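You operate a simulated robot arm through the tools that you are given. There is no shell and no other tool.

The job below is to be done with a simulated two-armed robot. You get a single attempt, and the scene is never put back.

TASK
Fetch the green tag and stand it on the shelf under the kit bench. Press the trolley lamp button to switch it on. Take the black spacer block and put it on the top of the door b kit rack. Open the warmer door. Do these in any order. Set down upright: green tag, black spacer block.

Only the result counts: the job must be done as asked and must still hold three seconds after the hand-in. Knocking over, shifting, dropping, spilling or breaking anything else fails it.

THE ROBOT
Two 7-joint arms with two-finger parallel grippers on one trunk, on a base that drives. Base frame: it is fixed to the floor where the robot stands at the start and does not move with it; the origin is under the middle of the robot, x ahead of it, y to its left, z up. Lengths are in m, angles in degrees, forces in N, time in s.
The left shoulder is at the start at [0.071, 0.156, 1.005], the right one opposite. Places, roughly: black spacer block (5x5x7 cm) [-4.6, 6.2, 0.9]; green tag [2.25, -2, 0.75]; shelf under the kit bench [-0.7, -3.9, 0.3]; top of the door B kit rack [-3.1, 3.5, 1]; trolley lamp button [-4.4, 5.8, 1.3]; warmer door [-1.5, -6.1, 0.9]. Payload 3.91 kg a hand.
Tool frame (each hand has its own): the origin (TCP) lies between the finger pads and is the grasp point; the fingertips stand 0.03 m ahead of it; z points along the fingers, y is the line along which they close. The gripper opens to 0.11 m. The fingers are 0.02 m wide and 0.01 m thick; the gripper's body (0.048 by 0.112 m) begins 0.055 m behind the TCP.
Orientation is told as [roll, pitch, yaw] about the base's x, y, z axes, in that order, counted from this pose: with the fingers straight down and closing along the base's y, the tool's x points along the base's -x, its y along +y and its z along -z.

THE INTERFACE
- The arms move only by the tool drive_tool. It takes "left_steps", "right_steps" or both (then of equal length, played together; a hand with none holds still); each is a list that holds one entry, the list of rows, each a list of 7 numbers: the shift along the tool's x, y, z in units of 30 mm (1.0 is 30 mm), then the turn, a rotation vector about the tool's x, y, z in units of 5 degrees (1.0 is 5 degrees), then the closure, from 0 (fully open) to 1 (shut). In form: [[[tx, ty, tz, rx, ry, rz, claw], ...]]. A call has 1 to 20 rows; each row shifts and turns the commanded pose from where the row before left it, along the tool's axes as they then stand. A call with a number of a shift or a turn outside -1 to 1 is refused whole. Rows are played at 5 a second. More than 0.05 m and 8.6 degrees between two rows, or a gripper value outside its range, and nothing of the call is played. A pose out of reach is approached as far as the arm can. The call stops where the force on the tool passes 40 N (or 10 N more than at its start, if that is more) or the arm is blocked; 0.2 s more then pass. The fingers move at their own pace (about 0.108 m/s each) and stop on an object; they squeeze with about 32 N. The grip force told is the motor's: it shows also when the fingers shut on nothing. Time passes only in rows, and 0.2 s behind the last, so rows that do not move let the fingers close. It gives the time, the measured TCP pose, the force on the tool (base axes), the opening and the grip force at its end, in the units of the frame above (readings bear some noise), with the torque about the TCP (base axes, N m) and any sound that the robot's microphone picked up, and new pictures: "views" is both (left out), scene, wrist or none (wrist: the cameras of the hands that moved).
- Cameras (640 x 400 px; columns grow to the right, rows downward): "scene" is now at [0.1424, 0.0023, 1.2542]; the picture's right is [0.07, -1.00, 0.00], its down [-0.44, -0.03, -0.90] and it looks along [0.89, 0.07, -0.44] (base axes); focal length 294 px, centre (320, 200). "left" rides on the left gripper at [0.072, -0.017, -0.104] in its tool frame; the picture's right is [0.23, 0.97, 0.00], its down [-0.76, 0.18, -0.62] and it looks along [-0.61, 0.14, 0.78] (tool axes); focal length 222 px, centre (320, 200). "right" rides on the right gripper at [0.072, 0.017, -0.103] in its tool frame; the picture's right is [-0.23, 0.97, 0.00], its down [-0.76, -0.18, -0.62] and it looks along [-0.61, -0.14, 0.78] (tool axes); focal length 222 px, centre (320, 200). There is no depth. A picture from a camera that has moved, and an enlarged one, comes with that camera's place and axes in the base frame and with its lens. The place of the scene camera against the robot may be out by one fixed shift of up to 0.012 m in any direction.
- move_column(by): slides the trunk up (or, below 0, down) by that many m; the arms and the scene camera ride with it, the base frame stays. It gives what a move gives, with no picture.
- base_move(legs): drives the robot by 1 to 6 legs, each [ahead, left, turn to the left] in m, m and degrees, along the robot's own axes; the way and the turn of a leg run together, so that a leg with both is an arc; at most 1.5 m and 180 degrees a leg. The arms and the cameras ride along, it lands a little off, and it stops where it bumps. It gives what a move gives, and a new picture of the scene camera.
- aim_head(pan, tilt): turns the head with the scene camera to pan (to the left, within 86 degrees either way) and tilt (down, from -29 to 69), counted from straight ahead of the robot. It gives what a move gives, and a new picture of the scene camera.
- zoom(camera, box): a new picture of the part [left, top, right, bottom] of that camera's present view, enlarged. No time passes.
- hand_in(): hands the job in; it is judged then, once.

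Nothing tells you exact positions but the pictures and the camera data. Unless the task says otherwise, let go and move clear before handing in.

The tools are called after "Call:" by a JSON object that holds its "fn" and its "kwargs". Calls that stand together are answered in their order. drive_tool: Moves the arms, as the interface text tells. Its arguments: {"type":"object","properties":{"left_steps":{"type":"array"},"right_steps":{"type":"array"},"views":{"type":"string","enum":["both","scene","wrist","none"]}},"required":[]} The other tools are called the same way: move_column (by) slides the trunk up or down; base_move (legs) drives the base; aim_head (pan, tilt) turns the head that bears the scene camera; zoom (camera, box) takes an enlarged picture of a part of a camera's view; hand_in () hands the job in.

At the start:

```text
time_s: 0.0
left_tcp_pos: [0.6833, 0.2846, 1.0578]
left_tcp_rot: [0.0, 0.0, 0.1]
left_wrist_force: [-0.1, 0.0, 0.0]
left_torque: [-0.01, -0.01, 0.0]
left_width: 0.11
left_grip_force: 0.1
right_tcp_pos: [0.7537, -0.2411, 1.0493]
right_tcp_rot: [0.0, 0.0, 0.0]
right_wrist_force: [0.0, 0.2, -0.5]
right_torque: [-0.01, 0.01, 0.0]
right_width: 0.1102
right_grip_force: 0.2
trunk travel left (down, up): [-0.45, 0.49]
robot x, y, heading: [-0.0026, -0.004, -0.3]
head pan, tilt: [4.2, 26.4]
```

scene: 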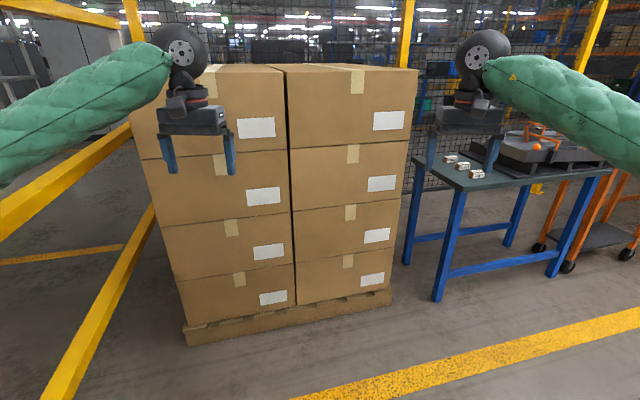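
right: 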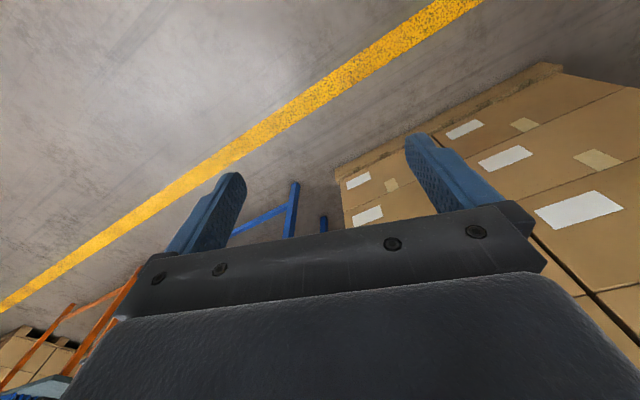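
left: 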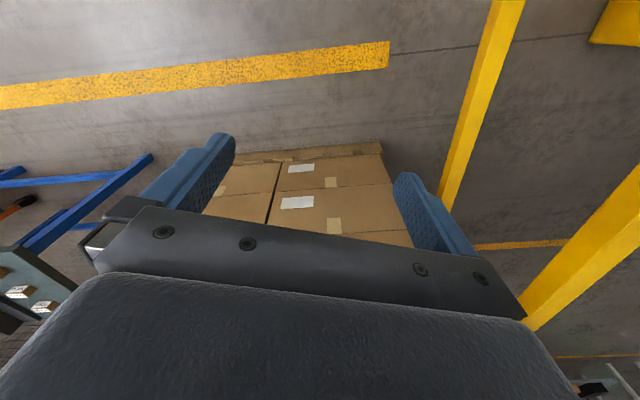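

I see a stack of cartons ahead and a blue-legged bench to the right, probably with the green tag on or near it. I'll look around with the head before I move.

Call:
{"fn": "aim_head", "kwargs": {"pan": -45, "tilt": 20}}

Call:
{"fn": "aim_head", "kwargs": {"pan": -86, "tilt": 15}}

Call:
{"fn": "aim_head", "kwargs": {"pan": 60, "tilt": 15}}

```text
time_s: 1.2
left_tcp_pos: [0.6818, 0.2848, 1.0554]
left_tcp_rot: [-0.1, 0.0, 0.1]
left_wrist_force: [-0.2, 0.3, 0.0]
left_torque: [-0.01, 0.0, -0.01]
left_width: 0.1102
left_grip_force: 0.0
right_tcp_pos: [0.7529, -0.2409, 1.0495]
right_tcp_rot: [0.1, -0.1, 0.0]
right_wrist_force: [-0.2, 0.4, 0.1]
right_torque: [-0.03, 0.0, -0.01]
right_width: 0.1102
right_grip_force: 0.0
trunk travel left (down, up): [-0.45, 0.49]
robot x, y, heading: [0.0009, 0.0036, -0.2]
head pan, tilt: [-45.0, 20.0]
camera scene: at [0.1169, -0.0703, 1.2645], right [-0.71, -0.71, 0.0], down [-0.24, 0.24, -0.94], along [0.66, -0.66, -0.34], focal length 294 px, centre (320, 200)
```

scene: 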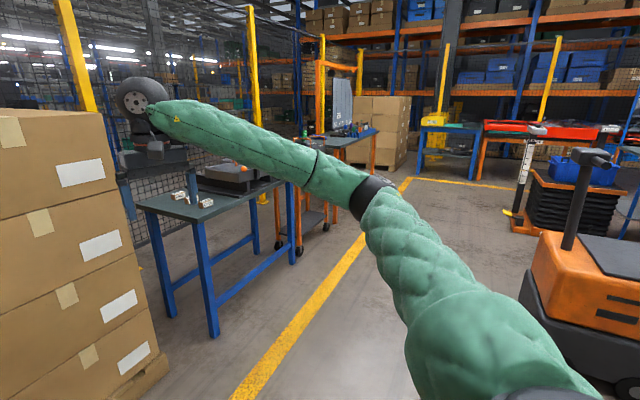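

```text
time_s: 2.2
left_tcp_pos: [0.6818, 0.2842, 1.0561]
left_tcp_rot: [0.1, 0.0, 0.1]
left_wrist_force: [-1.0, 0.2, -0.2]
left_torque: [0.01, 0.02, 0.0]
left_width: 0.1101
left_grip_force: 0.0
right_tcp_pos: [0.7529, -0.2416, 1.0499]
right_tcp_rot: [0.0, -0.1, 0.0]
right_wrist_force: [0.7, 0.3, 0.4]
right_torque: [-0.03, -0.01, -0.01]
right_width: 0.1101
right_grip_force: 0.0
trunk travel left (down, up): [-0.45, 0.49]
robot x, y, heading: [0.0018, -0.0019, -0.2]
head pan, tilt: [-85.9, 15.0]
camera scene: at [0.0576, -0.0976, 1.2727], right [-1.0, -0.07, 0.0], down [-0.02, 0.26, -0.97], along [0.07, -0.96, -0.26], focal length 294 px, centre (320, 200)
```

scene: 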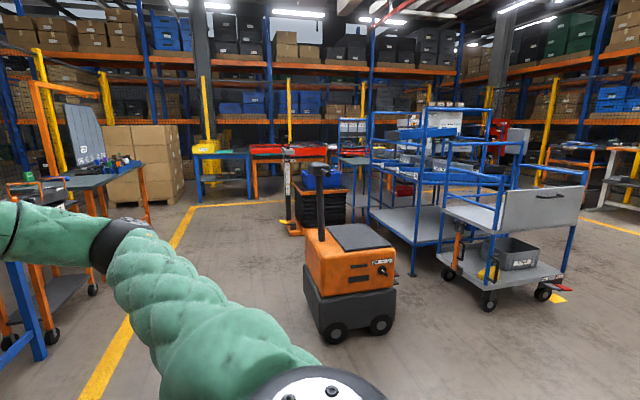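

```text
time_s: 4.5
left_tcp_pos: [0.6824, 0.2839, 1.0564]
left_tcp_rot: [0.0, -0.1, 0.1]
left_wrist_force: [0.4, -0.1, -1.1]
left_torque: [-0.02, 0.0, -0.02]
left_width: 0.1099
left_grip_force: 0.1
right_tcp_pos: [0.7526, -0.2423, 1.0505]
right_tcp_rot: [0.0, -0.1, 0.1]
right_wrist_force: [-0.4, 0.5, 1.2]
right_torque: [-0.03, -0.02, 0.0]
right_width: 0.1102
right_grip_force: 0.1
trunk travel left (down, up): [-0.45, 0.49]
robot x, y, heading: [-0.0039, -0.0005, -0.0]
head pan, tilt: [60.0, 15.0]
camera scene: at [0.0977, 0.0764, 1.2727], right [0.87, -0.5, 0.0], down [-0.13, -0.22, -0.97], along [0.48, 0.84, -0.26], focal length 294 px, centre (320, 200)
```

scene: 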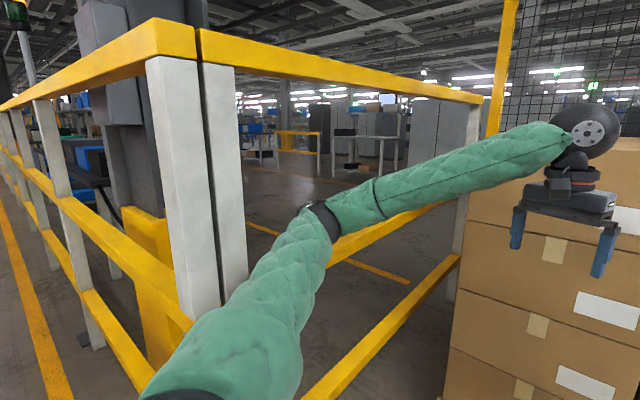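

The kit benches lie to the right. I'll turn that way and look at where the green tag should be.

Call:
{"fn": "base_move", "kwargs": {"legs": [[0, 0, -60]]}}

Call:
{"fn": "aim_head", "kwargs": {"pan": 17, "tilt": 15}}

Call:
{"fn": "zoom", "kwargs": {"camera": "scene", "box": [160, 50, 480, 250]}}

```text
time_s: 7.6
left_tcp_pos: [0.5818, -0.4554, 1.0568]
left_tcp_rot: [0.0, 0.0, -60.6]
left_wrist_force: [0.0, 0.2, 0.8]
left_torque: [-0.01, -0.03, 0.02]
left_width: 0.1099
left_grip_force: 0.0
right_tcp_pos: [0.1587, -0.776, 1.0495]
right_tcp_rot: [0.0, 0.0, -60.7]
right_wrist_force: [0.0, 0.7, -0.4]
right_torque: [0.03, 0.0, 0.0]
right_width: 0.1102
right_grip_force: 0.0
trunk travel left (down, up): [-0.45, 0.49]
robot x, y, heading: [0.0007, -0.0005, -60.6]
head pan, tilt: [60.0, 15.0]
camera scene: at [0.118, -0.0501, 1.2727], right [-0.01, -1.0, 0.0], down [-0.26, 0.0, -0.97], along [0.97, -0.01, -0.26], focal length 294 px, centre (320, 200)
```

scene: 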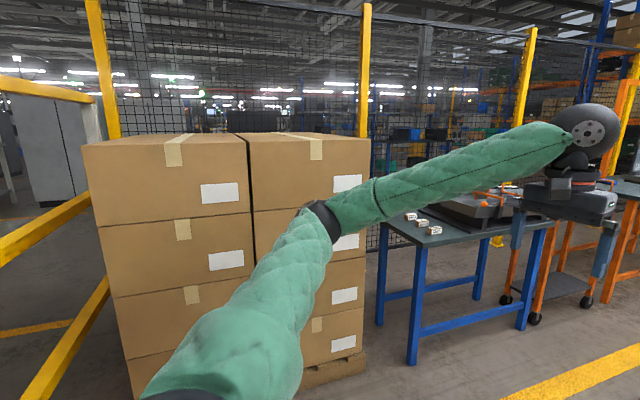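

```text
time_s: 8.7
left_tcp_pos: [0.5818, -0.4558, 1.0569]
left_tcp_rot: [0.0, 0.0, -60.5]
left_wrist_force: [-0.3, -0.5, -0.5]
left_torque: [0.01, -0.02, 0.01]
left_width: 0.1099
left_grip_force: 0.2
right_tcp_pos: [0.1573, -0.7743, 1.0498]
right_tcp_rot: [0.0, 0.0, -60.8]
right_wrist_force: [0.2, 0.2, -0.3]
right_torque: [0.01, 0.02, 0.0]
right_width: 0.11
right_grip_force: 0.1
trunk travel left (down, up): [-0.45, 0.49]
robot x, y, heading: [-0.0024, -0.0028, -60.7]
head pan, tilt: [17.0, 15.0]
camera scene: at [0.0926, -0.1132, 1.2727], right [-0.69, -0.72, 0.0], down [-0.19, 0.18, -0.97], along [0.7, -0.67, -0.26], focal length 294 px, centre (320, 200)
```

scene: 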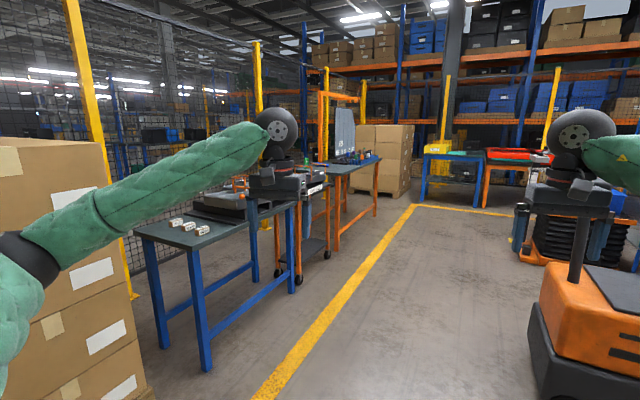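

```text
2.00 times, centred on (320, 150) of scene
camera zoom: at [0.0926, -0.1132, 1.2727], right [-0.69, -0.72, 0.0], down [-0.19, 0.18, -0.97], along [0.7, -0.67, -0.26], focal length 589 px, centre (320, 300)
```

zoom: 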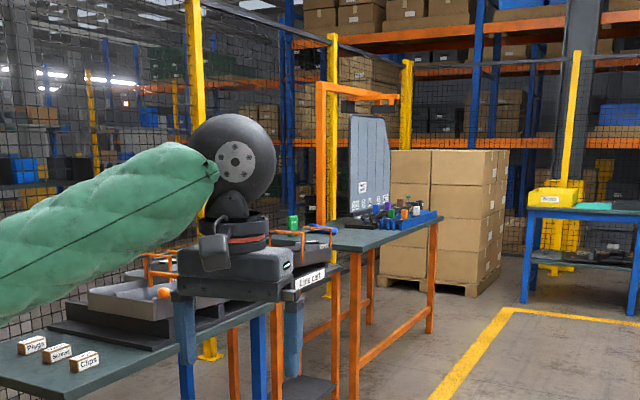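

A green item stands on the line cart past the first bench, which matches the given tag position. I'll drive down the aisle towards it in stages.

Call:
{"fn": "base_move", "kwargs": {"legs": [[1.3, 0, 0]]}}

Call:
{"fn": "aim_head", "kwargs": {"pan": 40, "tilt": 20}}

```text
time_s: 13.7
left_tcp_pos: [1.0906, -1.3746, 1.0557]
left_tcp_rot: [-0.3, -0.1, -61.5]
left_wrist_force: [0.4, 0.6, -0.6]
left_torque: [0.0, 0.0, 0.01]
left_width: 0.1102
left_grip_force: 0.1
right_tcp_pos: [0.6607, -1.6906, 1.0434]
right_tcp_rot: [-0.3, 0.8, -61.7]
right_wrist_force: [0.6, 0.0, 0.1]
right_torque: [-0.01, -0.04, 0.06]
right_width: 0.1099
right_grip_force: 0.2
trunk travel left (down, up): [-0.45, 0.49]
robot x, y, heading: [0.5139, -0.918, -61.5]
head pan, tilt: [17.0, 15.0]
stopped in leg 1: the robot was blocked; the commanded pose is now the measured one
camera scene: at [0.6055, -1.024, 1.2739], right [-0.7, -0.71, 0.0], down [-0.19, 0.18, -0.97], along [0.69, -0.68, -0.26], focal length 294 px, centre (320, 200)
```

scene: 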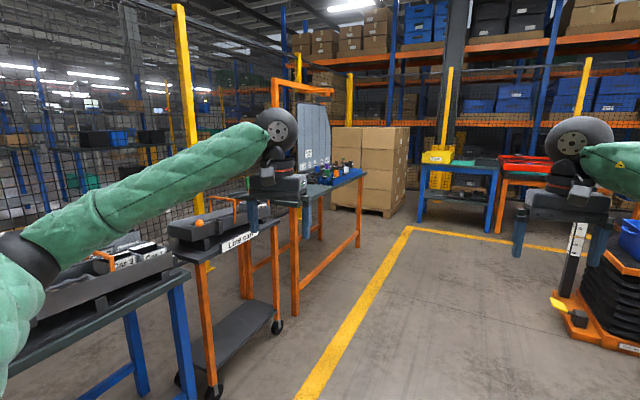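

```text
time_s: 14.6
left_tcp_pos: [1.0893, -1.3738, 1.058]
left_tcp_rot: [-0.1, -0.1, -61.5]
left_wrist_force: [0.6, -0.8, 1.0]
left_torque: [0.02, 0.0, -0.01]
left_width: 0.1097
left_grip_force: 0.0
right_tcp_pos: [0.6601, -1.6892, 1.0425]
right_tcp_rot: [-0.4, 0.7, -61.7]
right_wrist_force: [0.2, 0.0, -0.5]
right_torque: [0.0, 0.01, 0.01]
right_width: 0.1099
right_grip_force: 0.0
trunk travel left (down, up): [-0.45, 0.49]
robot x, y, heading: [0.5129, -0.9152, -61.3]
head pan, tilt: [40.0, 20.0]
camera scene: at [0.6253, -0.9924, 1.2648], right [-0.37, -0.93, 0.01], down [-0.32, 0.12, -0.94], along [0.87, -0.35, -0.34], focal length 294 px, centre (320, 200)
```

scene: 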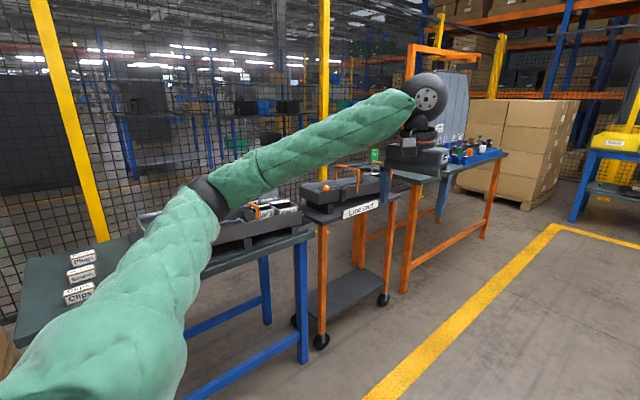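

The drive was blocked after about a metre. I need to see what it bumped, so I'll look right and down.

Call:
{"fn": "aim_head", "kwargs": {"pan": -40, "tilt": 40}}

Call:
{"fn": "aim_head", "kwargs": {"pan": 0, "tilt": 60}}

```text
time_s: 16.1
left_tcp_pos: [1.0898, -1.3742, 1.058]
left_tcp_rot: [-0.2, -0.3, -61.4]
left_wrist_force: [0.8, -0.2, 0.5]
left_torque: [0.03, -0.01, -0.01]
left_width: 0.1099
left_grip_force: 0.1
right_tcp_pos: [0.66, -1.6901, 1.0443]
right_tcp_rot: [-0.4, 0.6, -61.8]
right_wrist_force: [-0.1, 0.7, 0.3]
right_torque: [0.01, 0.01, -0.01]
right_width: 0.1103
right_grip_force: 0.1
trunk travel left (down, up): [-0.45, 0.49]
robot x, y, heading: [0.5147, -0.9172, -61.5]
head pan, tilt: [-40.0, 40.0]
camera scene: at [0.5217, -1.0418, 1.2339], right [-0.98, 0.2, 0.0], down [0.13, 0.63, -0.77], along [-0.15, -0.75, -0.64], focal length 294 px, centre (320, 200)
```

scene: 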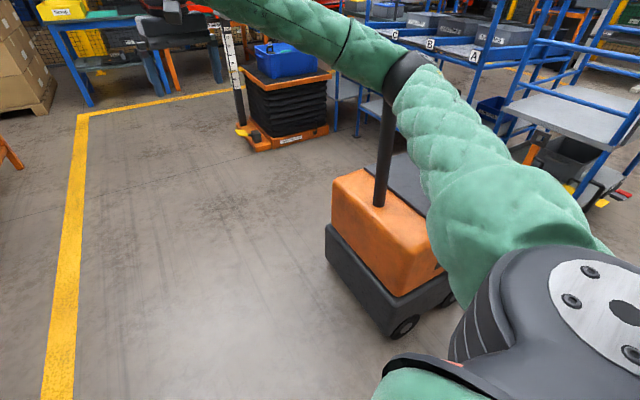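

```text
time_s: 17.1
left_tcp_pos: [1.0902, -1.3739, 1.0581]
left_tcp_rot: [-0.2, -0.2, -61.5]
left_wrist_force: [-0.3, 0.2, -0.2]
left_torque: [-0.02, -0.01, 0.02]
left_width: 0.1099
left_grip_force: 0.1
right_tcp_pos: [0.6596, -1.6888, 1.043]
right_tcp_rot: [-0.4, 0.7, -61.8]
right_wrist_force: [-1.4, 0.0, 0.1]
right_torque: [-0.03, 0.02, 0.03]
right_width: 0.1101
right_grip_force: 0.0
trunk travel left (down, up): [-0.45, 0.49]
robot x, y, heading: [0.5123, -0.917, -61.3]
head pan, tilt: [0.0, 60.0]
camera scene: at [0.5703, -1.0172, 1.207], right [-0.88, -0.48, 0.0], down [-0.41, 0.76, -0.5], along [0.24, -0.44, -0.86], focal length 294 px, centre (320, 200)
```

scene: 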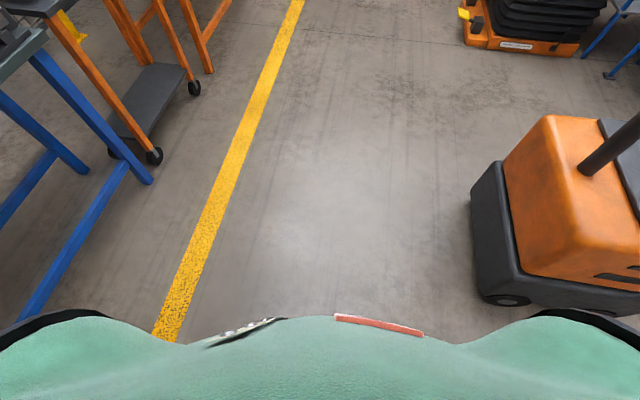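

The right forearm seems to have touched the mast of the orange cart. I'll back off, shift left and carry on parallel to the benches.

Call:
{"fn": "base_move", "kwargs": {"legs": [[-0.12, 0, 0], [0, 0.3, 0], [0, 0, -7]]}}

Call:
{"fn": "aim_head", "kwargs": {"pan": -35, "tilt": 20}}

```text
time_s: 18.2
left_tcp_pos: [1.067, -1.3246, 1.0549]
left_tcp_rot: [0.1, 0.1, -60.4]
left_wrist_force: [0.3, -0.2, 0.9]
left_torque: [0.03, 0.01, -0.01]
left_width: 0.1099
left_grip_force: 0.0
right_tcp_pos: [0.6481, -1.6457, 1.0387]
right_tcp_rot: [-0.2, 0.8, -60.2]
right_wrist_force: [-0.2, -0.9, -0.1]
right_torque: [0.01, 0.02, -0.05]
right_width: 0.1101
right_grip_force: 0.1
trunk travel left (down, up): [-0.45, 0.49]
robot x, y, heading: [0.4843, -0.8719, -60.4]
head pan, tilt: [0.0, 60.0]
stopped in leg 1: the robot was blocked; the commanded pose is now the measured one
camera scene: at [0.5422, -0.9782, 1.2063], right [-0.87, -0.49, 0.0], down [-0.43, 0.75, -0.5], along [0.25, -0.44, -0.87], focal length 294 px, centre (320, 200)
```

scene: 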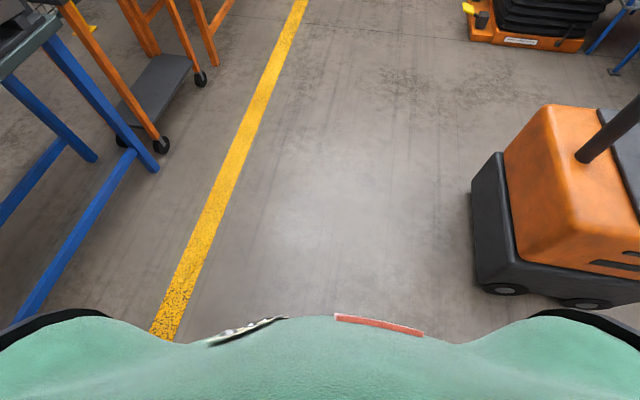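

```text
time_s: 19.2
left_tcp_pos: [1.0679, -1.3254, 1.0545]
left_tcp_rot: [-0.1, 0.1, -60.5]
left_wrist_force: [-0.1, 0.9, 0.6]
left_torque: [0.02, 0.01, -0.03]
left_width: 0.11
left_grip_force: 0.0
right_tcp_pos: [0.6476, -1.6466, 1.0394]
right_tcp_rot: [-0.2, 0.9, -60.3]
right_wrist_force: [-0.1, 0.5, -0.6]
right_torque: [-0.01, 0.0, -0.02]
right_width: 0.1101
right_grip_force: 0.0
trunk travel left (down, up): [-0.45, 0.49]
robot x, y, heading: [0.4817, -0.8702, -60.6]
head pan, tilt: [-35.0, 20.0]
camera scene: at [0.5018, -1.0135, 1.2644], right [-1.0, 0.09, 0.0], down [0.03, 0.34, -0.94], along [-0.09, -0.94, -0.34], focal length 294 px, centre (320, 200)
```

scene: 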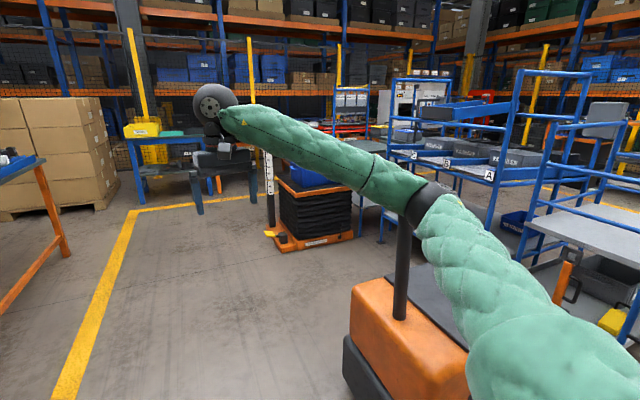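

It's still blocked going backwards, so I'll zoom in on the elbow and mast to see how they touch.

Call:
{"fn": "zoom", "kwargs": {"camera": "scene", "box": [300, 120, 500, 320]}}

Call:
{"fn": "aim_head", "kwargs": {"pan": -60, "tilt": 30}}

```text
2.00 times, centred on (400, 220) of scene
camera zoom: at [0.5018, -1.0135, 1.2644], right [-1.0, 0.09, 0.0], down [0.03, 0.34, -0.94], along [-0.09, -0.94, -0.34], focal length 589 px, centre (160, 160)
```

zoom: 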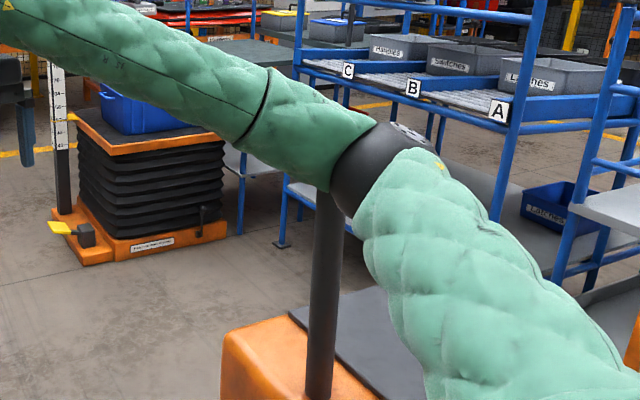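

```text
time_s: 20.1
left_tcp_pos: [1.0682, -1.3262, 1.0545]
left_tcp_rot: [-0.1, 0.1, -60.5]
left_wrist_force: [0.7, 0.8, -0.6]
left_torque: [0.0, -0.03, 0.0]
left_width: 0.11
left_grip_force: 0.0
right_tcp_pos: [0.6484, -1.6456, 1.0395]
right_tcp_rot: [-0.3, 1.0, -60.4]
right_wrist_force: [-0.5, -0.2, -0.6]
right_torque: [-0.03, 0.03, -0.01]
right_width: 0.1101
right_grip_force: 0.1
trunk travel left (down, up): [-0.45, 0.49]
robot x, y, heading: [0.4838, -0.8746, -60.4]
head pan, tilt: [-60.0, 30.0]
camera scene: at [0.4649, -0.9989, 1.2486], right [-0.86, 0.51, 0.0], down [0.25, 0.43, -0.87], along [-0.44, -0.75, -0.5], focal length 294 px, centre (320, 200)
```

scene: 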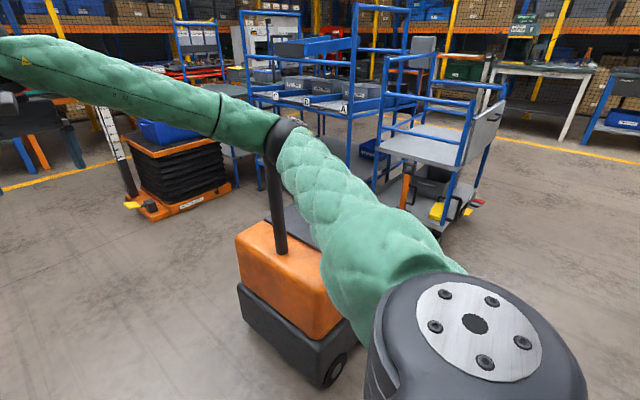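

The top of the mast is hidden behind and below the elbow, with nothing visible above the arm. Raising the trunk should lift the elbow clear.

Call:
{"fn": "move_column", "kwargs": {"by": 0.06}}

Call:
{"fn": "zoom", "kwargs": {"camera": "scene", "box": [180, 60, 380, 260]}}

```text
time_s: 21.1
left_tcp_pos: [1.0672, -1.3275, 1.1141]
left_tcp_rot: [0.1, 0.3, -60.5]
left_wrist_force: [0.9, 0.3, 0.4]
left_torque: [0.01, 0.01, 0.01]
left_width: 0.1098
left_grip_force: 0.2
right_tcp_pos: [0.6464, -1.6473, 1.099]
right_tcp_rot: [-0.1, 1.0, -60.4]
right_wrist_force: [0.0, -0.3, -0.4]
right_torque: [-0.02, 0.0, 0.0]
right_width: 0.1102
right_grip_force: 0.1
trunk travel left (down, up): [-0.51, 0.43]
robot x, y, heading: [0.4822, -0.8731, -60.9]
head pan, tilt: [-60.0, 30.0]
```

```text
2.00 times, centred on (280, 160) of scene
camera zoom: at [0.4628, -0.9998, 1.3083], right [-0.86, 0.51, 0.0], down [0.25, 0.43, -0.87], along [-0.44, -0.75, -0.5], focal length 589 px, centre (400, 280)
```

zoom: 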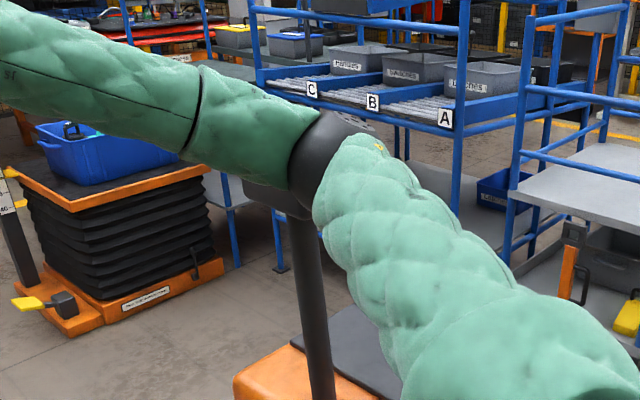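

The mast head now shows below the elbow, so lifting works. I'll raise it further.

Call:
{"fn": "move_column", "kwargs": {"by": 0.15}}

Call:
{"fn": "zoom", "kwargs": {"camera": "scene", "box": [180, 60, 380, 260]}}

```text
time_s: 22.9
left_tcp_pos: [1.0658, -1.3274, 1.2651]
left_tcp_rot: [0.1, 0.2, -60.6]
left_wrist_force: [-0.4, 0.5, 1.1]
left_torque: [0.01, -0.01, -0.01]
left_width: 0.1101
left_grip_force: 0.1
right_tcp_pos: [0.6463, -1.6475, 1.2477]
right_tcp_rot: [0.0, 1.0, -60.4]
right_wrist_force: [0.6, 0.2, 0.4]
right_torque: [-0.02, 0.05, -0.01]
right_width: 0.1099
right_grip_force: 0.1
trunk travel left (down, up): [-0.66, 0.28]
robot x, y, heading: [0.4821, -0.8685, -60.7]
head pan, tilt: [-60.0, 30.0]
```

```text
2.00 times, centred on (280, 160) of scene
camera zoom: at [0.4626, -0.9997, 1.4584], right [-0.86, 0.51, 0.0], down [0.25, 0.43, -0.87], along [-0.44, -0.75, -0.5], focal length 589 px, centre (400, 280)
```

zoom: 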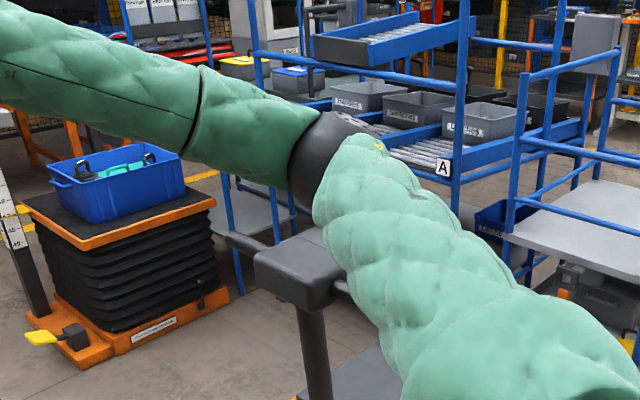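

The arm is clear of the handle. I'll shift left and continue along the benches.

Call:
{"fn": "base_move", "kwargs": {"legs": [[0, 0.25, 0], [0, 0, -8], [0.7, 0, 0]]}}

Call:
{"fn": "aim_head", "kwargs": {"pan": 60, "tilt": 30}}

```text
time_s: 28.8
left_tcp_pos: [1.4828, -1.9392, 1.2654]
left_tcp_rot: [0.0, 0.2, -68.1]
left_wrist_force: [-0.6, -0.1, -0.4]
left_torque: [0.02, -0.02, -0.02]
left_width: 0.1098
left_grip_force: 0.2
right_tcp_pos: [1.0241, -2.1985, 1.2494]
right_tcp_rot: [-0.1, 1.0, -68.0]
right_wrist_force: [0.2, -0.3, 0.2]
right_torque: [0.01, -0.02, 0.01]
right_width: 0.1105
right_grip_force: 0.0
trunk travel left (down, up): [-0.66, 0.28]
robot x, y, heading: [0.964, -1.4136, -68.2]
head pan, tilt: [-60.0, 30.0]
camera scene: at [0.9281, -1.5343, 1.4585], right [-0.79, 0.62, 0.0], down [0.31, 0.39, -0.87], along [-0.53, -0.68, -0.5], focal length 294 px, centre (320, 200)
```

scene: 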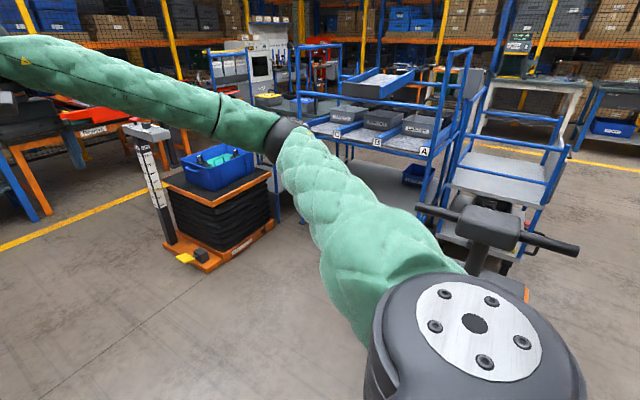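

```text
time_s: 30.8
left_tcp_pos: [1.4822, -1.9379, 1.2642]
left_tcp_rot: [0.0, 0.2, -68.1]
left_wrist_force: [-0.5, 0.3, -0.4]
left_torque: [-0.02, 0.0, 0.01]
left_width: 0.1102
left_grip_force: 0.0
right_tcp_pos: [1.0239, -2.1994, 1.2481]
right_tcp_rot: [-0.2, 1.0, -67.9]
right_wrist_force: [-0.8, -0.7, 0.3]
right_torque: [0.02, 0.0, -0.01]
right_width: 0.1098
right_grip_force: 0.0
trunk travel left (down, up): [-0.66, 0.28]
robot x, y, heading: [0.9633, -1.4114, -68.0]
head pan, tilt: [60.0, 30.0]
camera scene: at [1.0733, -1.4756, 1.4585], right [-0.14, -0.99, 0.0], down [-0.5, 0.07, -0.87], along [0.86, -0.12, -0.5], focal length 294 px, centre (320, 200)
```

scene: 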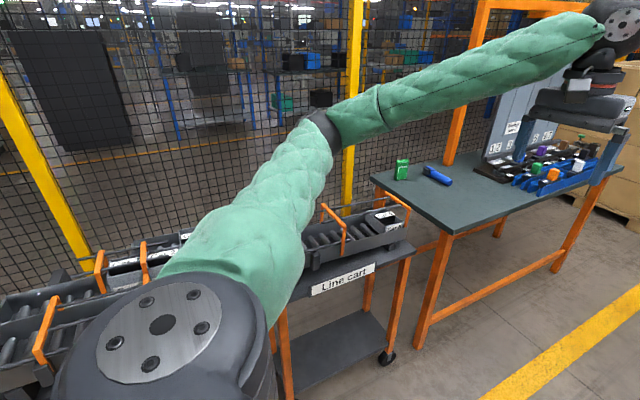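

There is a green block on the next table. I'll zoom in on it.

Call:
{"fn": "zoom", "kwargs": {"camera": "scene", "box": [360, 110, 640, 285]}}

Call:
{"fn": "base_move", "kwargs": {"legs": [[0.6, 0, 0]]}}

```text
2.29 times, centred on (500, 198) of scene
camera zoom: at [1.0733, -1.4756, 1.4585], right [-0.14, -0.99, 0.0], down [-0.5, 0.07, -0.87], along [0.86, -0.12, -0.5], focal length 673 px, centre (-91, 206)
```

zoom: 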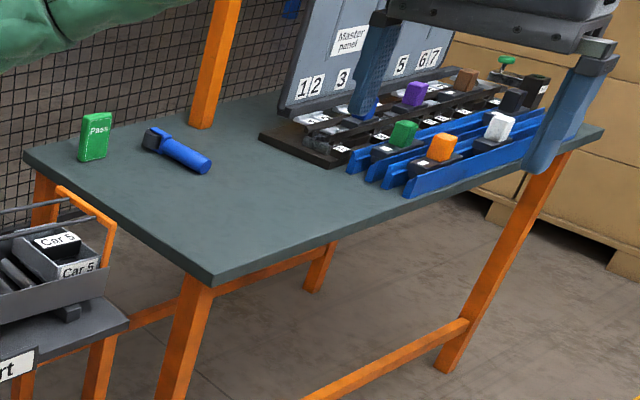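

```text
time_s: 34.2
left_tcp_pos: [1.7054, -2.5029, 1.2658]
left_tcp_rot: [0.1, 0.2, -68.3]
left_wrist_force: [-0.2, 0.4, 0.5]
left_torque: [0.02, 0.01, -0.02]
left_width: 0.11
left_grip_force: 0.0
right_tcp_pos: [1.2452, -2.7627, 1.249]
right_tcp_rot: [-0.1, 1.0, -68.2]
right_wrist_force: [-0.3, -0.3, -1.3]
right_torque: [0.0, 0.0, 0.01]
right_width: 0.1099
right_grip_force: 0.0
trunk travel left (down, up): [-0.66, 0.28]
robot x, y, heading: [1.1887, -1.9718, -68.0]
head pan, tilt: [60.0, 30.0]
camera scene: at [1.2981, -2.0386, 1.4585], right [-0.14, -0.99, 0.0], down [-0.5, 0.07, -0.87], along [0.86, -0.12, -0.5], focal length 294 px, centre (320, 200)
```

scene: 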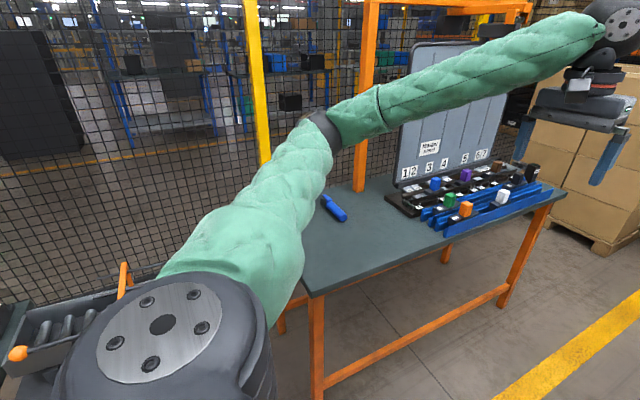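

The green "Pass" tag stands on the orange-legged table at about (2.45, -2.12). I'll drive in front of that table and face it.

Call:
{"fn": "base_move", "kwargs": {"legs": [[0.74, 0, 0], [0, 0, 88]]}}

Call:
{"fn": "aim_head", "kwargs": {"pan": 10, "tilt": 45}}

```text
time_s: 42.0
left_tcp_pos: [2.0076, -2.1591, 1.2643]
left_tcp_rot: [0.0, 0.2, 19.6]
left_wrist_force: [0.3, 1.0, 0.5]
left_torque: [0.01, 0.04, 0.0]
left_width: 0.11
left_grip_force: 0.1
right_tcp_pos: [2.2512, -2.6257, 1.2488]
right_tcp_rot: [-0.2, 0.9, 19.7]
right_wrist_force: [0.0, 0.1, 0.3]
right_torque: [-0.01, -0.03, 0.01]
right_width: 0.1102
right_grip_force: 0.1
trunk travel left (down, up): [-0.66, 0.28]
robot x, y, heading: [1.4601, -2.653, 19.5]
head pan, tilt: [60.0, 30.0]
camera scene: at [1.525, -2.5546, 1.4585], right [0.98, -0.18, 0.0], down [-0.09, -0.49, -0.87], along [0.15, 0.85, -0.5], focal length 294 px, centre (320, 200)
```

scene: 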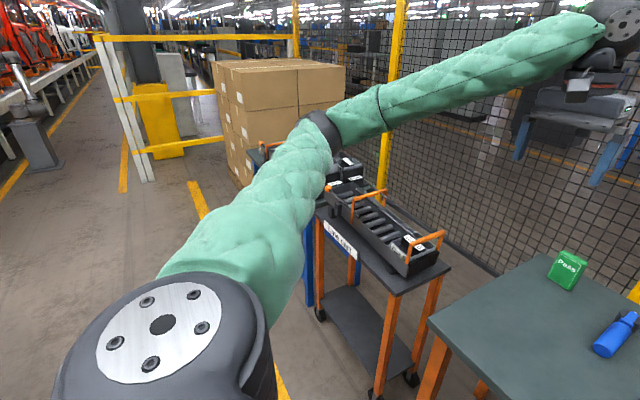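

```text
time_s: 43.1
left_tcp_pos: [2.0073, -2.1587, 1.2644]
left_tcp_rot: [-0.1, 0.2, 19.7]
left_wrist_force: [0.0, 0.4, 0.2]
left_torque: [-0.03, 0.0, 0.06]
left_width: 0.1099
left_grip_force: 0.0
right_tcp_pos: [2.2502, -2.6283, 1.248]
right_tcp_rot: [-0.1, 0.8, 19.8]
right_wrist_force: [-1.2, -0.4, 0.1]
right_torque: [0.01, -0.01, -0.01]
right_width: 0.1101
right_grip_force: 0.0
trunk travel left (down, up): [-0.66, 0.28]
robot x, y, heading: [1.4616, -2.6564, 19.6]
head pan, tilt: [10.0, 45.0]
camera scene: at [1.5795, -2.6034, 1.4359], right [0.5, -0.87, 0.0], down [-0.61, -0.35, -0.71], along [0.61, 0.35, -0.71], focal length 294 px, centre (320, 200)
```

scene: 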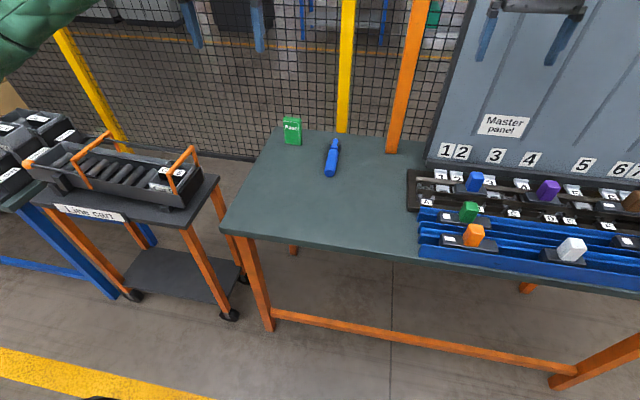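

I'll zoom in on the tag from here and triangulate it against the earlier view.

Call:
{"fn": "zoom", "kwargs": {"camera": "scene", "box": [210, 90, 370, 190]}}

Call:
{"fn": "aim_head", "kwargs": {"pan": 0, "tilt": 69}}

```text
4.00 times, centred on (290, 140) of scene
camera zoom: at [1.5795, -2.6034, 1.4359], right [0.5, -0.87, 0.0], down [-0.61, -0.35, -0.71], along [0.61, 0.35, -0.71], focal length 1178 px, centre (440, 440)
```

zoom: 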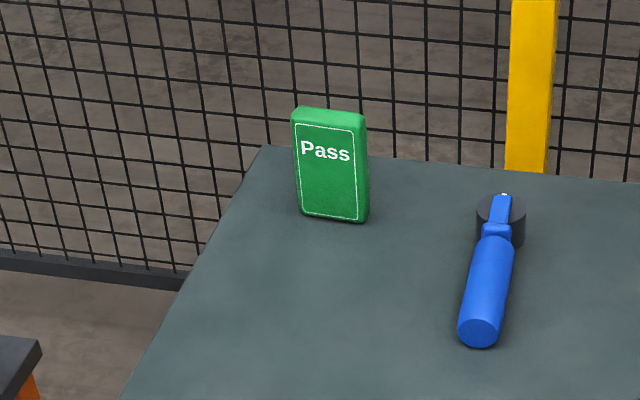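

```text
time_s: 44.0
left_tcp_pos: [2.0069, -2.1577, 1.2651]
left_tcp_rot: [0.0, 0.2, 19.7]
left_wrist_force: [-0.2, 0.6, -0.1]
left_torque: [0.01, 0.0, -0.02]
left_width: 0.11
left_grip_force: 0.0
right_tcp_pos: [2.2514, -2.6282, 1.2484]
right_tcp_rot: [-0.1, 0.9, 19.8]
right_wrist_force: [0.4, 0.6, 0.0]
right_torque: [-0.01, -0.01, -0.04]
right_width: 0.11
right_grip_force: 0.0
trunk travel left (down, up): [-0.66, 0.28]
robot x, y, heading: [1.4642, -2.6591, 19.8]
head pan, tilt: [0.0, 68.8]
camera scene: at [1.5616, -2.6249, 1.4071], right [0.34, -0.94, 0.0], down [-0.88, -0.31, -0.36], along [0.34, 0.12, -0.93], focal length 294 px, centre (320, 200)
```

scene: 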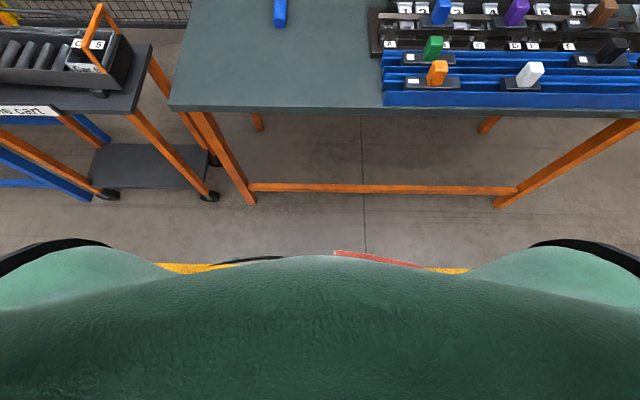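

The tag comes out at about (2.338, -2.058), standing on a 0.81 m high table and roughly 6×2×10 cm. I'll move in a bit, then pitch the left hand forward while it stays high.

Call:
{"fn": "base_move", "kwargs": {"legs": [[0.13, 0, 0]]}}

Call:
{"fn": "drive_tool", "kwargs": {"left_steps": [[[0, 0, 0, 0, -1, 0, 0], [0, 0, 0, 0, -1, 0, 0], [0, 0, 0, 0, -1, 0, 0], [0, 0, 0, 0, -1, 0, 0], [0, 0, 0, 0, -1, 0, 0], [0, 0, 0, 0, -1, 0, 0], [0, 0, 0, 0, -1, 0, 0], [0, 0, 0, 0, -1, 0, 0], [0, 0, 0, 0, -1, 0, 0], [0, 0, 0, 0, -1, 0, 0], [0, 0, 0, 0, -1, 0, 0], [0, 0, 0, 0, -1, 0, 0]]]}}

Call:
{"fn": "aim_head", "kwargs": {"pan": 15, "tilt": 35}}

```text
time_s: 45.3
left_tcp_pos: [2.1196, -2.1203, 1.2656]
left_tcp_rot: [0.1, 0.1, 19.7]
left_wrist_force: [-0.1, 1.2, -0.5]
left_torque: [0.02, -0.03, 0.01]
left_width: 0.11
left_grip_force: 0.0
right_tcp_pos: [2.3612, -2.5907, 1.2485]
right_tcp_rot: [-0.2, 1.1, 19.8]
right_wrist_force: [-0.1, 0.4, 0.1]
right_torque: [0.02, 0.0, 0.01]
right_width: 0.1096
right_grip_force: 0.0
trunk travel left (down, up): [-0.66, 0.28]
robot x, y, heading: [1.569, -2.6144, 19.5]
head pan, tilt: [0.0, 68.8]
stopped in leg 1: the force on the tool passed its limit at 96 N (the readings are from after the stop); the commanded pose is now the measured one
camera scene: at [1.673, -2.5854, 1.407], right [0.34, -0.94, 0.0], down [-0.88, -0.31, -0.36], along [0.34, 0.12, -0.93], focal length 294 px, centre (320, 200)
```

scene: 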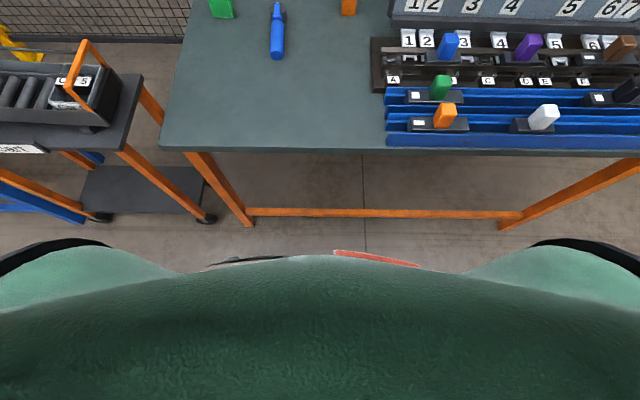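

```text
time_s: 47.9
left_tcp_pos: [2.1178, -2.1203, 1.2654]
left_tcp_rot: [0.1, -59.9, 19.6]
left_wrist_force: [-0.5, -0.3, 0.6]
left_torque: [-0.01, -0.02, -0.02]
left_width: 0.1101
left_grip_force: 0.0
right_tcp_pos: [2.3597, -2.5905, 1.2498]
right_tcp_rot: [-0.2, 1.1, 19.9]
right_wrist_force: [-1.3, -0.2, -0.1]
right_torque: [-0.02, -0.2, 0.04]
right_width: 0.11
right_grip_force: 0.0
trunk travel left (down, up): [-0.66, 0.28]
robot x, y, heading: [1.5721, -2.6177, 19.7]
head pan, tilt: [0.0, 68.8]
camera scene: at [1.6723, -2.5853, 1.4071], right [0.34, -0.94, 0.0], down [-0.88, -0.31, -0.36], along [0.34, 0.12, -0.93], focal length 294 px, centre (320, 200)
camera left: at [2.0068, -2.1781, 1.2547], right [-0.43, 0.88, -0.2], down [-0.21, 0.11, 0.97], along [0.88, 0.46, 0.13], focal length 222 px, centre (320, 200)
```

scene: 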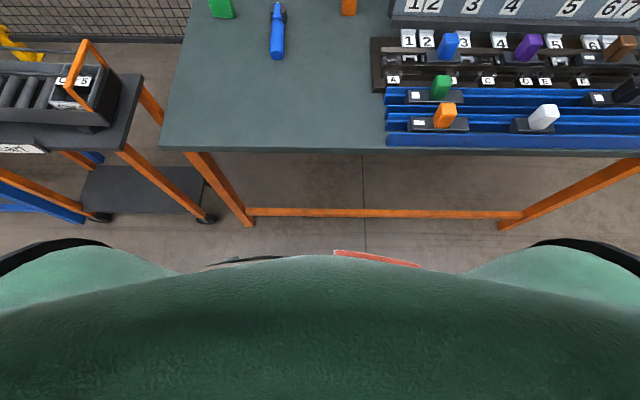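
left: 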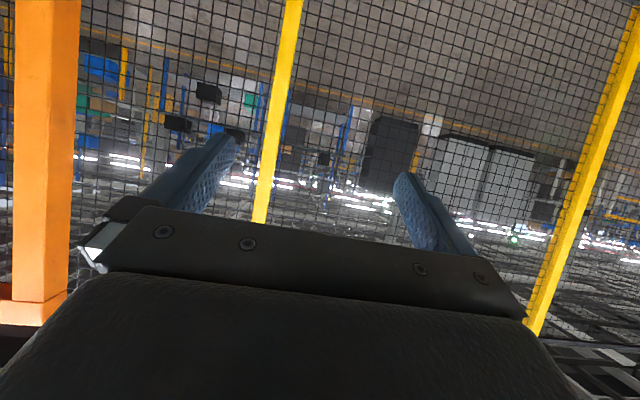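

```text
time_s: 48.9
left_tcp_pos: [2.1189, -2.1199, 1.2648]
left_tcp_rot: [0.1, -59.7, 19.6]
left_wrist_force: [0.0, 0.1, -0.1]
left_torque: [-0.03, 0.0, 0.05]
left_width: 0.11
left_grip_force: 0.1
right_tcp_pos: [2.3603, -2.5897, 1.2482]
right_tcp_rot: [-0.2, 1.1, 19.9]
right_wrist_force: [-1.7, -0.6, 0.3]
right_torque: [0.0, -0.18, 0.02]
right_width: 0.1099
right_grip_force: 0.1
trunk travel left (down, up): [-0.66, 0.28]
robot x, y, heading: [1.5738, -2.6167, 19.6]
head pan, tilt: [15.0, 35.0]
camera scene: at [1.6921, -2.5542, 1.4506], right [0.57, -0.82, 0.0], down [-0.47, -0.33, -0.82], along [0.67, 0.46, -0.57], focal length 294 px, centre (320, 200)
```

scene: 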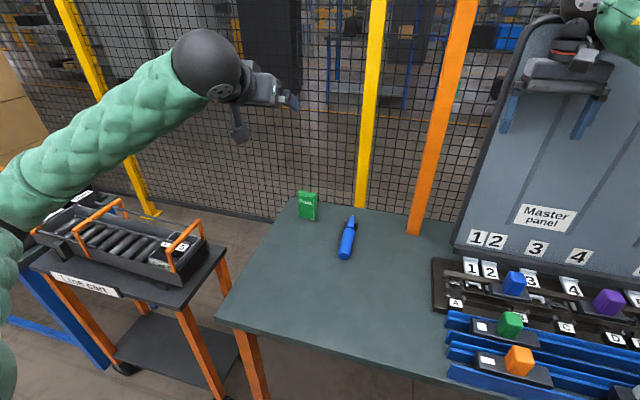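

The right hand touched the Master panel board as I moved in. I'll pull it straight back and check the panel is undisturbed.

Call:
{"fn": "drive_tool", "kwargs": {"right_steps": [[[0.3, 0, 0, 0, 0, 0, 0], [0.5, 0, 0, 0, 0, 0, 0], [1, 0, 0, 0, 0, 0, 0], [1, 0, 0, 0, 0, 0, 0], [1, 0, 0, 0, 0, 0, 0], [1, 0, 0, 0, 0, 0, 0]]], "views": "none"}}

Call:
{"fn": "aim_head", "kwargs": {"pan": -15, "tilt": 25}}

```text
time_s: 50.3
left_tcp_pos: [2.1173, -2.1189, 1.2662]
left_tcp_rot: [0.1, -59.9, 19.5]
left_wrist_force: [-0.5, -0.4, 0.1]
left_torque: [0.02, -0.02, 0.03]
left_width: 0.11
left_grip_force: 0.0
right_tcp_pos: [2.2233, -2.6392, 1.2525]
right_tcp_rot: [-0.1, 1.1, 19.9]
right_wrist_force: [-0.4, -0.5, 0.5]
right_torque: [0.01, 0.01, -0.01]
right_width: 0.11
right_grip_force: 0.1
trunk travel left (down, up): [-0.66, 0.28]
robot x, y, heading: [1.5733, -2.6137, 19.6]
head pan, tilt: [15.0, 35.0]
```

```text
time_s: 51.3
left_tcp_pos: [2.1188, -2.1202, 1.2654]
left_tcp_rot: [0.1, -59.8, 19.5]
left_wrist_force: [-0.1, -0.4, -0.1]
left_torque: [0.05, -0.01, 0.03]
left_width: 0.1101
left_grip_force: 0.1
right_tcp_pos: [2.2253, -2.6387, 1.2512]
right_tcp_rot: [-0.3, 1.0, 19.9]
right_wrist_force: [-0.1, 0.1, -0.4]
right_torque: [-0.02, 0.02, -0.02]
right_width: 0.11
right_grip_force: 0.0
trunk travel left (down, up): [-0.66, 0.28]
robot x, y, heading: [1.5754, -2.6187, 19.6]
head pan, tilt: [-15.0, 25.0]
camera scene: at [1.7115, -2.5969, 1.4665], right [0.08, -1.0, 0.0], down [-0.42, -0.03, -0.91], along [0.9, 0.07, -0.42], focal length 294 px, centre (320, 200)
```

scene: 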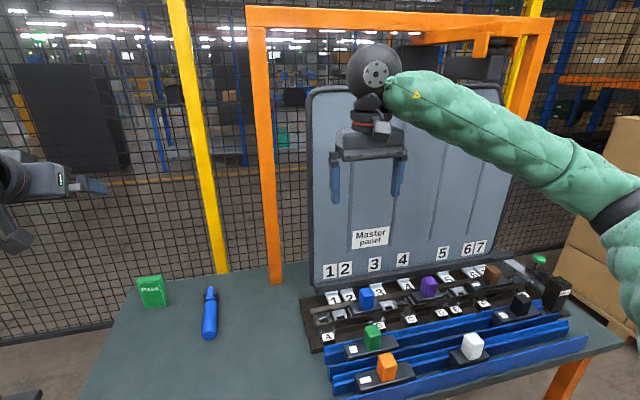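

The panel looks undisturbed. Next I'll bring the left hand down to a pre-grasp point in front of the tag.

Call:
{"fn": "drive_tool", "kwargs": {"left_steps": [[[0.7, -0.05, 0.84, 0, 0, 0, 0], [0.7, -0.05, 0.84, 0, 0, 0, 0], [0.7, -0.05, 0.84, 0, 0, 0, 0], [0.7, -0.05, 0.84, 0, 0, 0, 0], [0.7, -0.05, 0.84, 0, 0, 0, 0], [0.7, -0.05, 0.84, 0, 0, 0, 0], [0.7, -0.05, 0.84, 0, 0, 0, 0]]], "views": "none"}}

Call:
{"fn": "aim_head", "kwargs": {"pan": 30, "tilt": 35}}

```text
time_s: 52.9
left_tcp_pos: [2.1984, -2.102, 1.0496]
left_tcp_rot: [0.2, -60.0, 19.7]
left_wrist_force: [-0.1, -0.1, 0.0]
left_torque: [0.04, -0.02, -0.02]
left_width: 0.11
left_grip_force: 0.1
right_tcp_pos: [2.2252, -2.6367, 1.2505]
right_tcp_rot: [-0.2, 1.1, 19.9]
right_wrist_force: [-0.3, -0.1, 1.2]
right_torque: [0.01, -0.03, 0.03]
right_width: 0.1101
right_grip_force: 0.1
trunk travel left (down, up): [-0.66, 0.28]
robot x, y, heading: [1.5728, -2.6173, 19.4]
head pan, tilt: [-15.0, 25.0]
```

```text
time_s: 54.0
left_tcp_pos: [2.1969, -2.1006, 1.0491]
left_tcp_rot: [0.1, -59.8, 19.5]
left_wrist_force: [0.0, -0.2, -0.2]
left_torque: [0.0, -0.01, -0.01]
left_width: 0.1099
left_grip_force: 0.2
right_tcp_pos: [2.2241, -2.6371, 1.2527]
right_tcp_rot: [-0.2, 1.1, 19.9]
right_wrist_force: [-0.7, 0.2, -0.1]
right_torque: [-0.01, 0.01, 0.02]
right_width: 0.1098
right_grip_force: 0.1
trunk travel left (down, up): [-0.66, 0.28]
robot x, y, heading: [1.5765, -2.6158, 19.4]
head pan, tilt: [30.0, 35.0]
camera scene: at [1.6769, -2.5373, 1.4507], right [0.76, -0.65, 0.0], down [-0.37, -0.44, -0.82], along [0.53, 0.62, -0.57], focal length 294 px, centre (320, 200)
```

scene: 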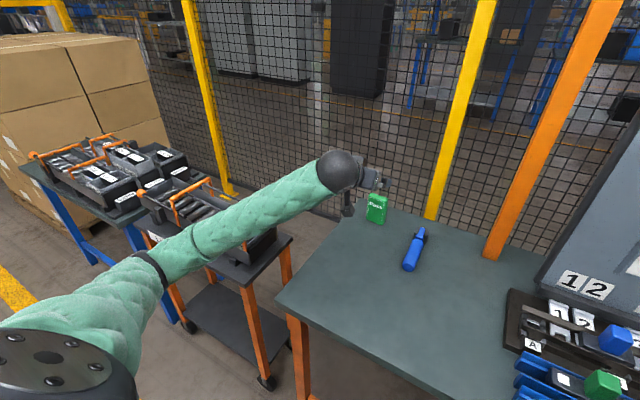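

Call:
{"fn": "drive_tool", "kwargs": {"left_steps": [[[0.72, -0.06, 0.83, 0, 0, 0, 0], [0.72, -0.06, 0.83, 0, 0, 0, 0], [0.72, -0.06, 0.83, 0, 0, 0, 0], [0.72, -0.06, 0.83, 0, 0, 0, 0]]]}}

Call:
{"fn": "zoom", "kwargs": {"camera": "scene", "box": [280, 130, 440, 230]}}

```text
time_s: 55.0
left_tcp_pos: [2.2394, -2.0962, 0.9267]
left_tcp_rot: [0.2, -59.8, 19.5]
left_wrist_force: [0.7, 0.2, 0.3]
left_torque: [0.02, -0.02, 0.03]
left_width: 0.1098
left_grip_force: 0.0
right_tcp_pos: [2.2256, -2.6371, 1.2511]
right_tcp_rot: [-0.3, 1.2, 20.0]
right_wrist_force: [0.2, 0.0, -0.1]
right_torque: [0.0, 0.06, 0.0]
right_width: 0.1097
right_grip_force: 0.1
trunk travel left (down, up): [-0.66, 0.28]
robot x, y, heading: [1.57, -2.6173, 19.4]
head pan, tilt: [30.0, 35.0]
camera scene: at [1.6773, -2.5371, 1.4507], right [0.76, -0.65, 0.0], down [-0.37, -0.44, -0.82], along [0.53, 0.62, -0.57], focal length 294 px, centre (320, 200)
camera left: at [2.1273, -2.1544, 0.9156], right [-0.43, 0.88, -0.2], down [-0.21, 0.11, 0.97], along [0.88, 0.46, 0.13], focal length 222 px, centre (320, 200)
```

scene: 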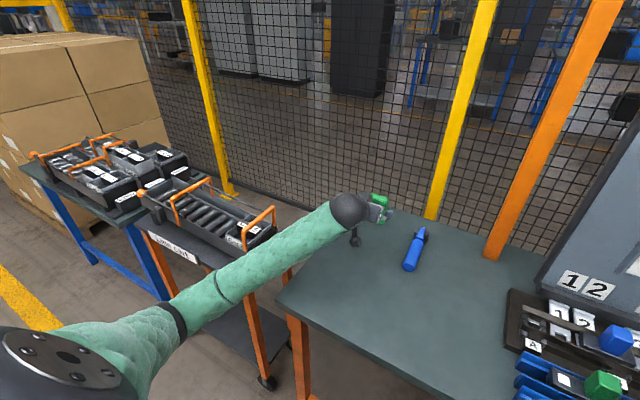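
left: 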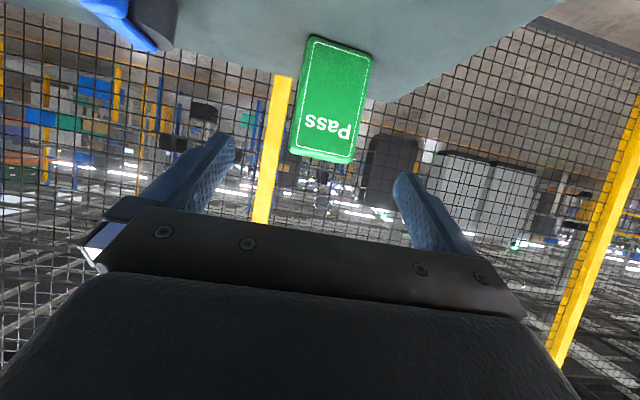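

```text
4.00 times, centred on (360, 180) of scene
camera zoom: at [1.6773, -2.5371, 1.4507], right [0.76, -0.65, 0.0], down [-0.37, -0.44, -0.82], along [0.53, 0.62, -0.57], focal length 1178 px, centre (160, 280)
```

zoom: 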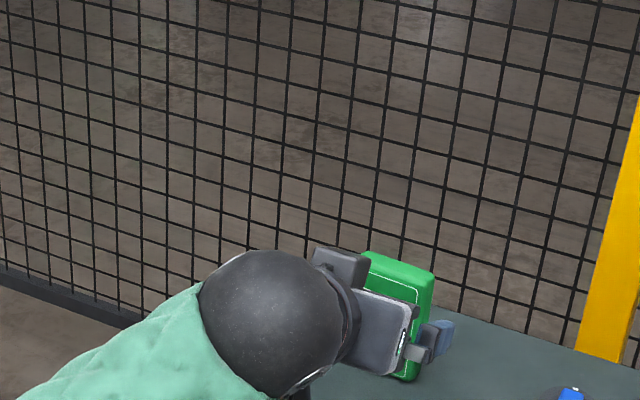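

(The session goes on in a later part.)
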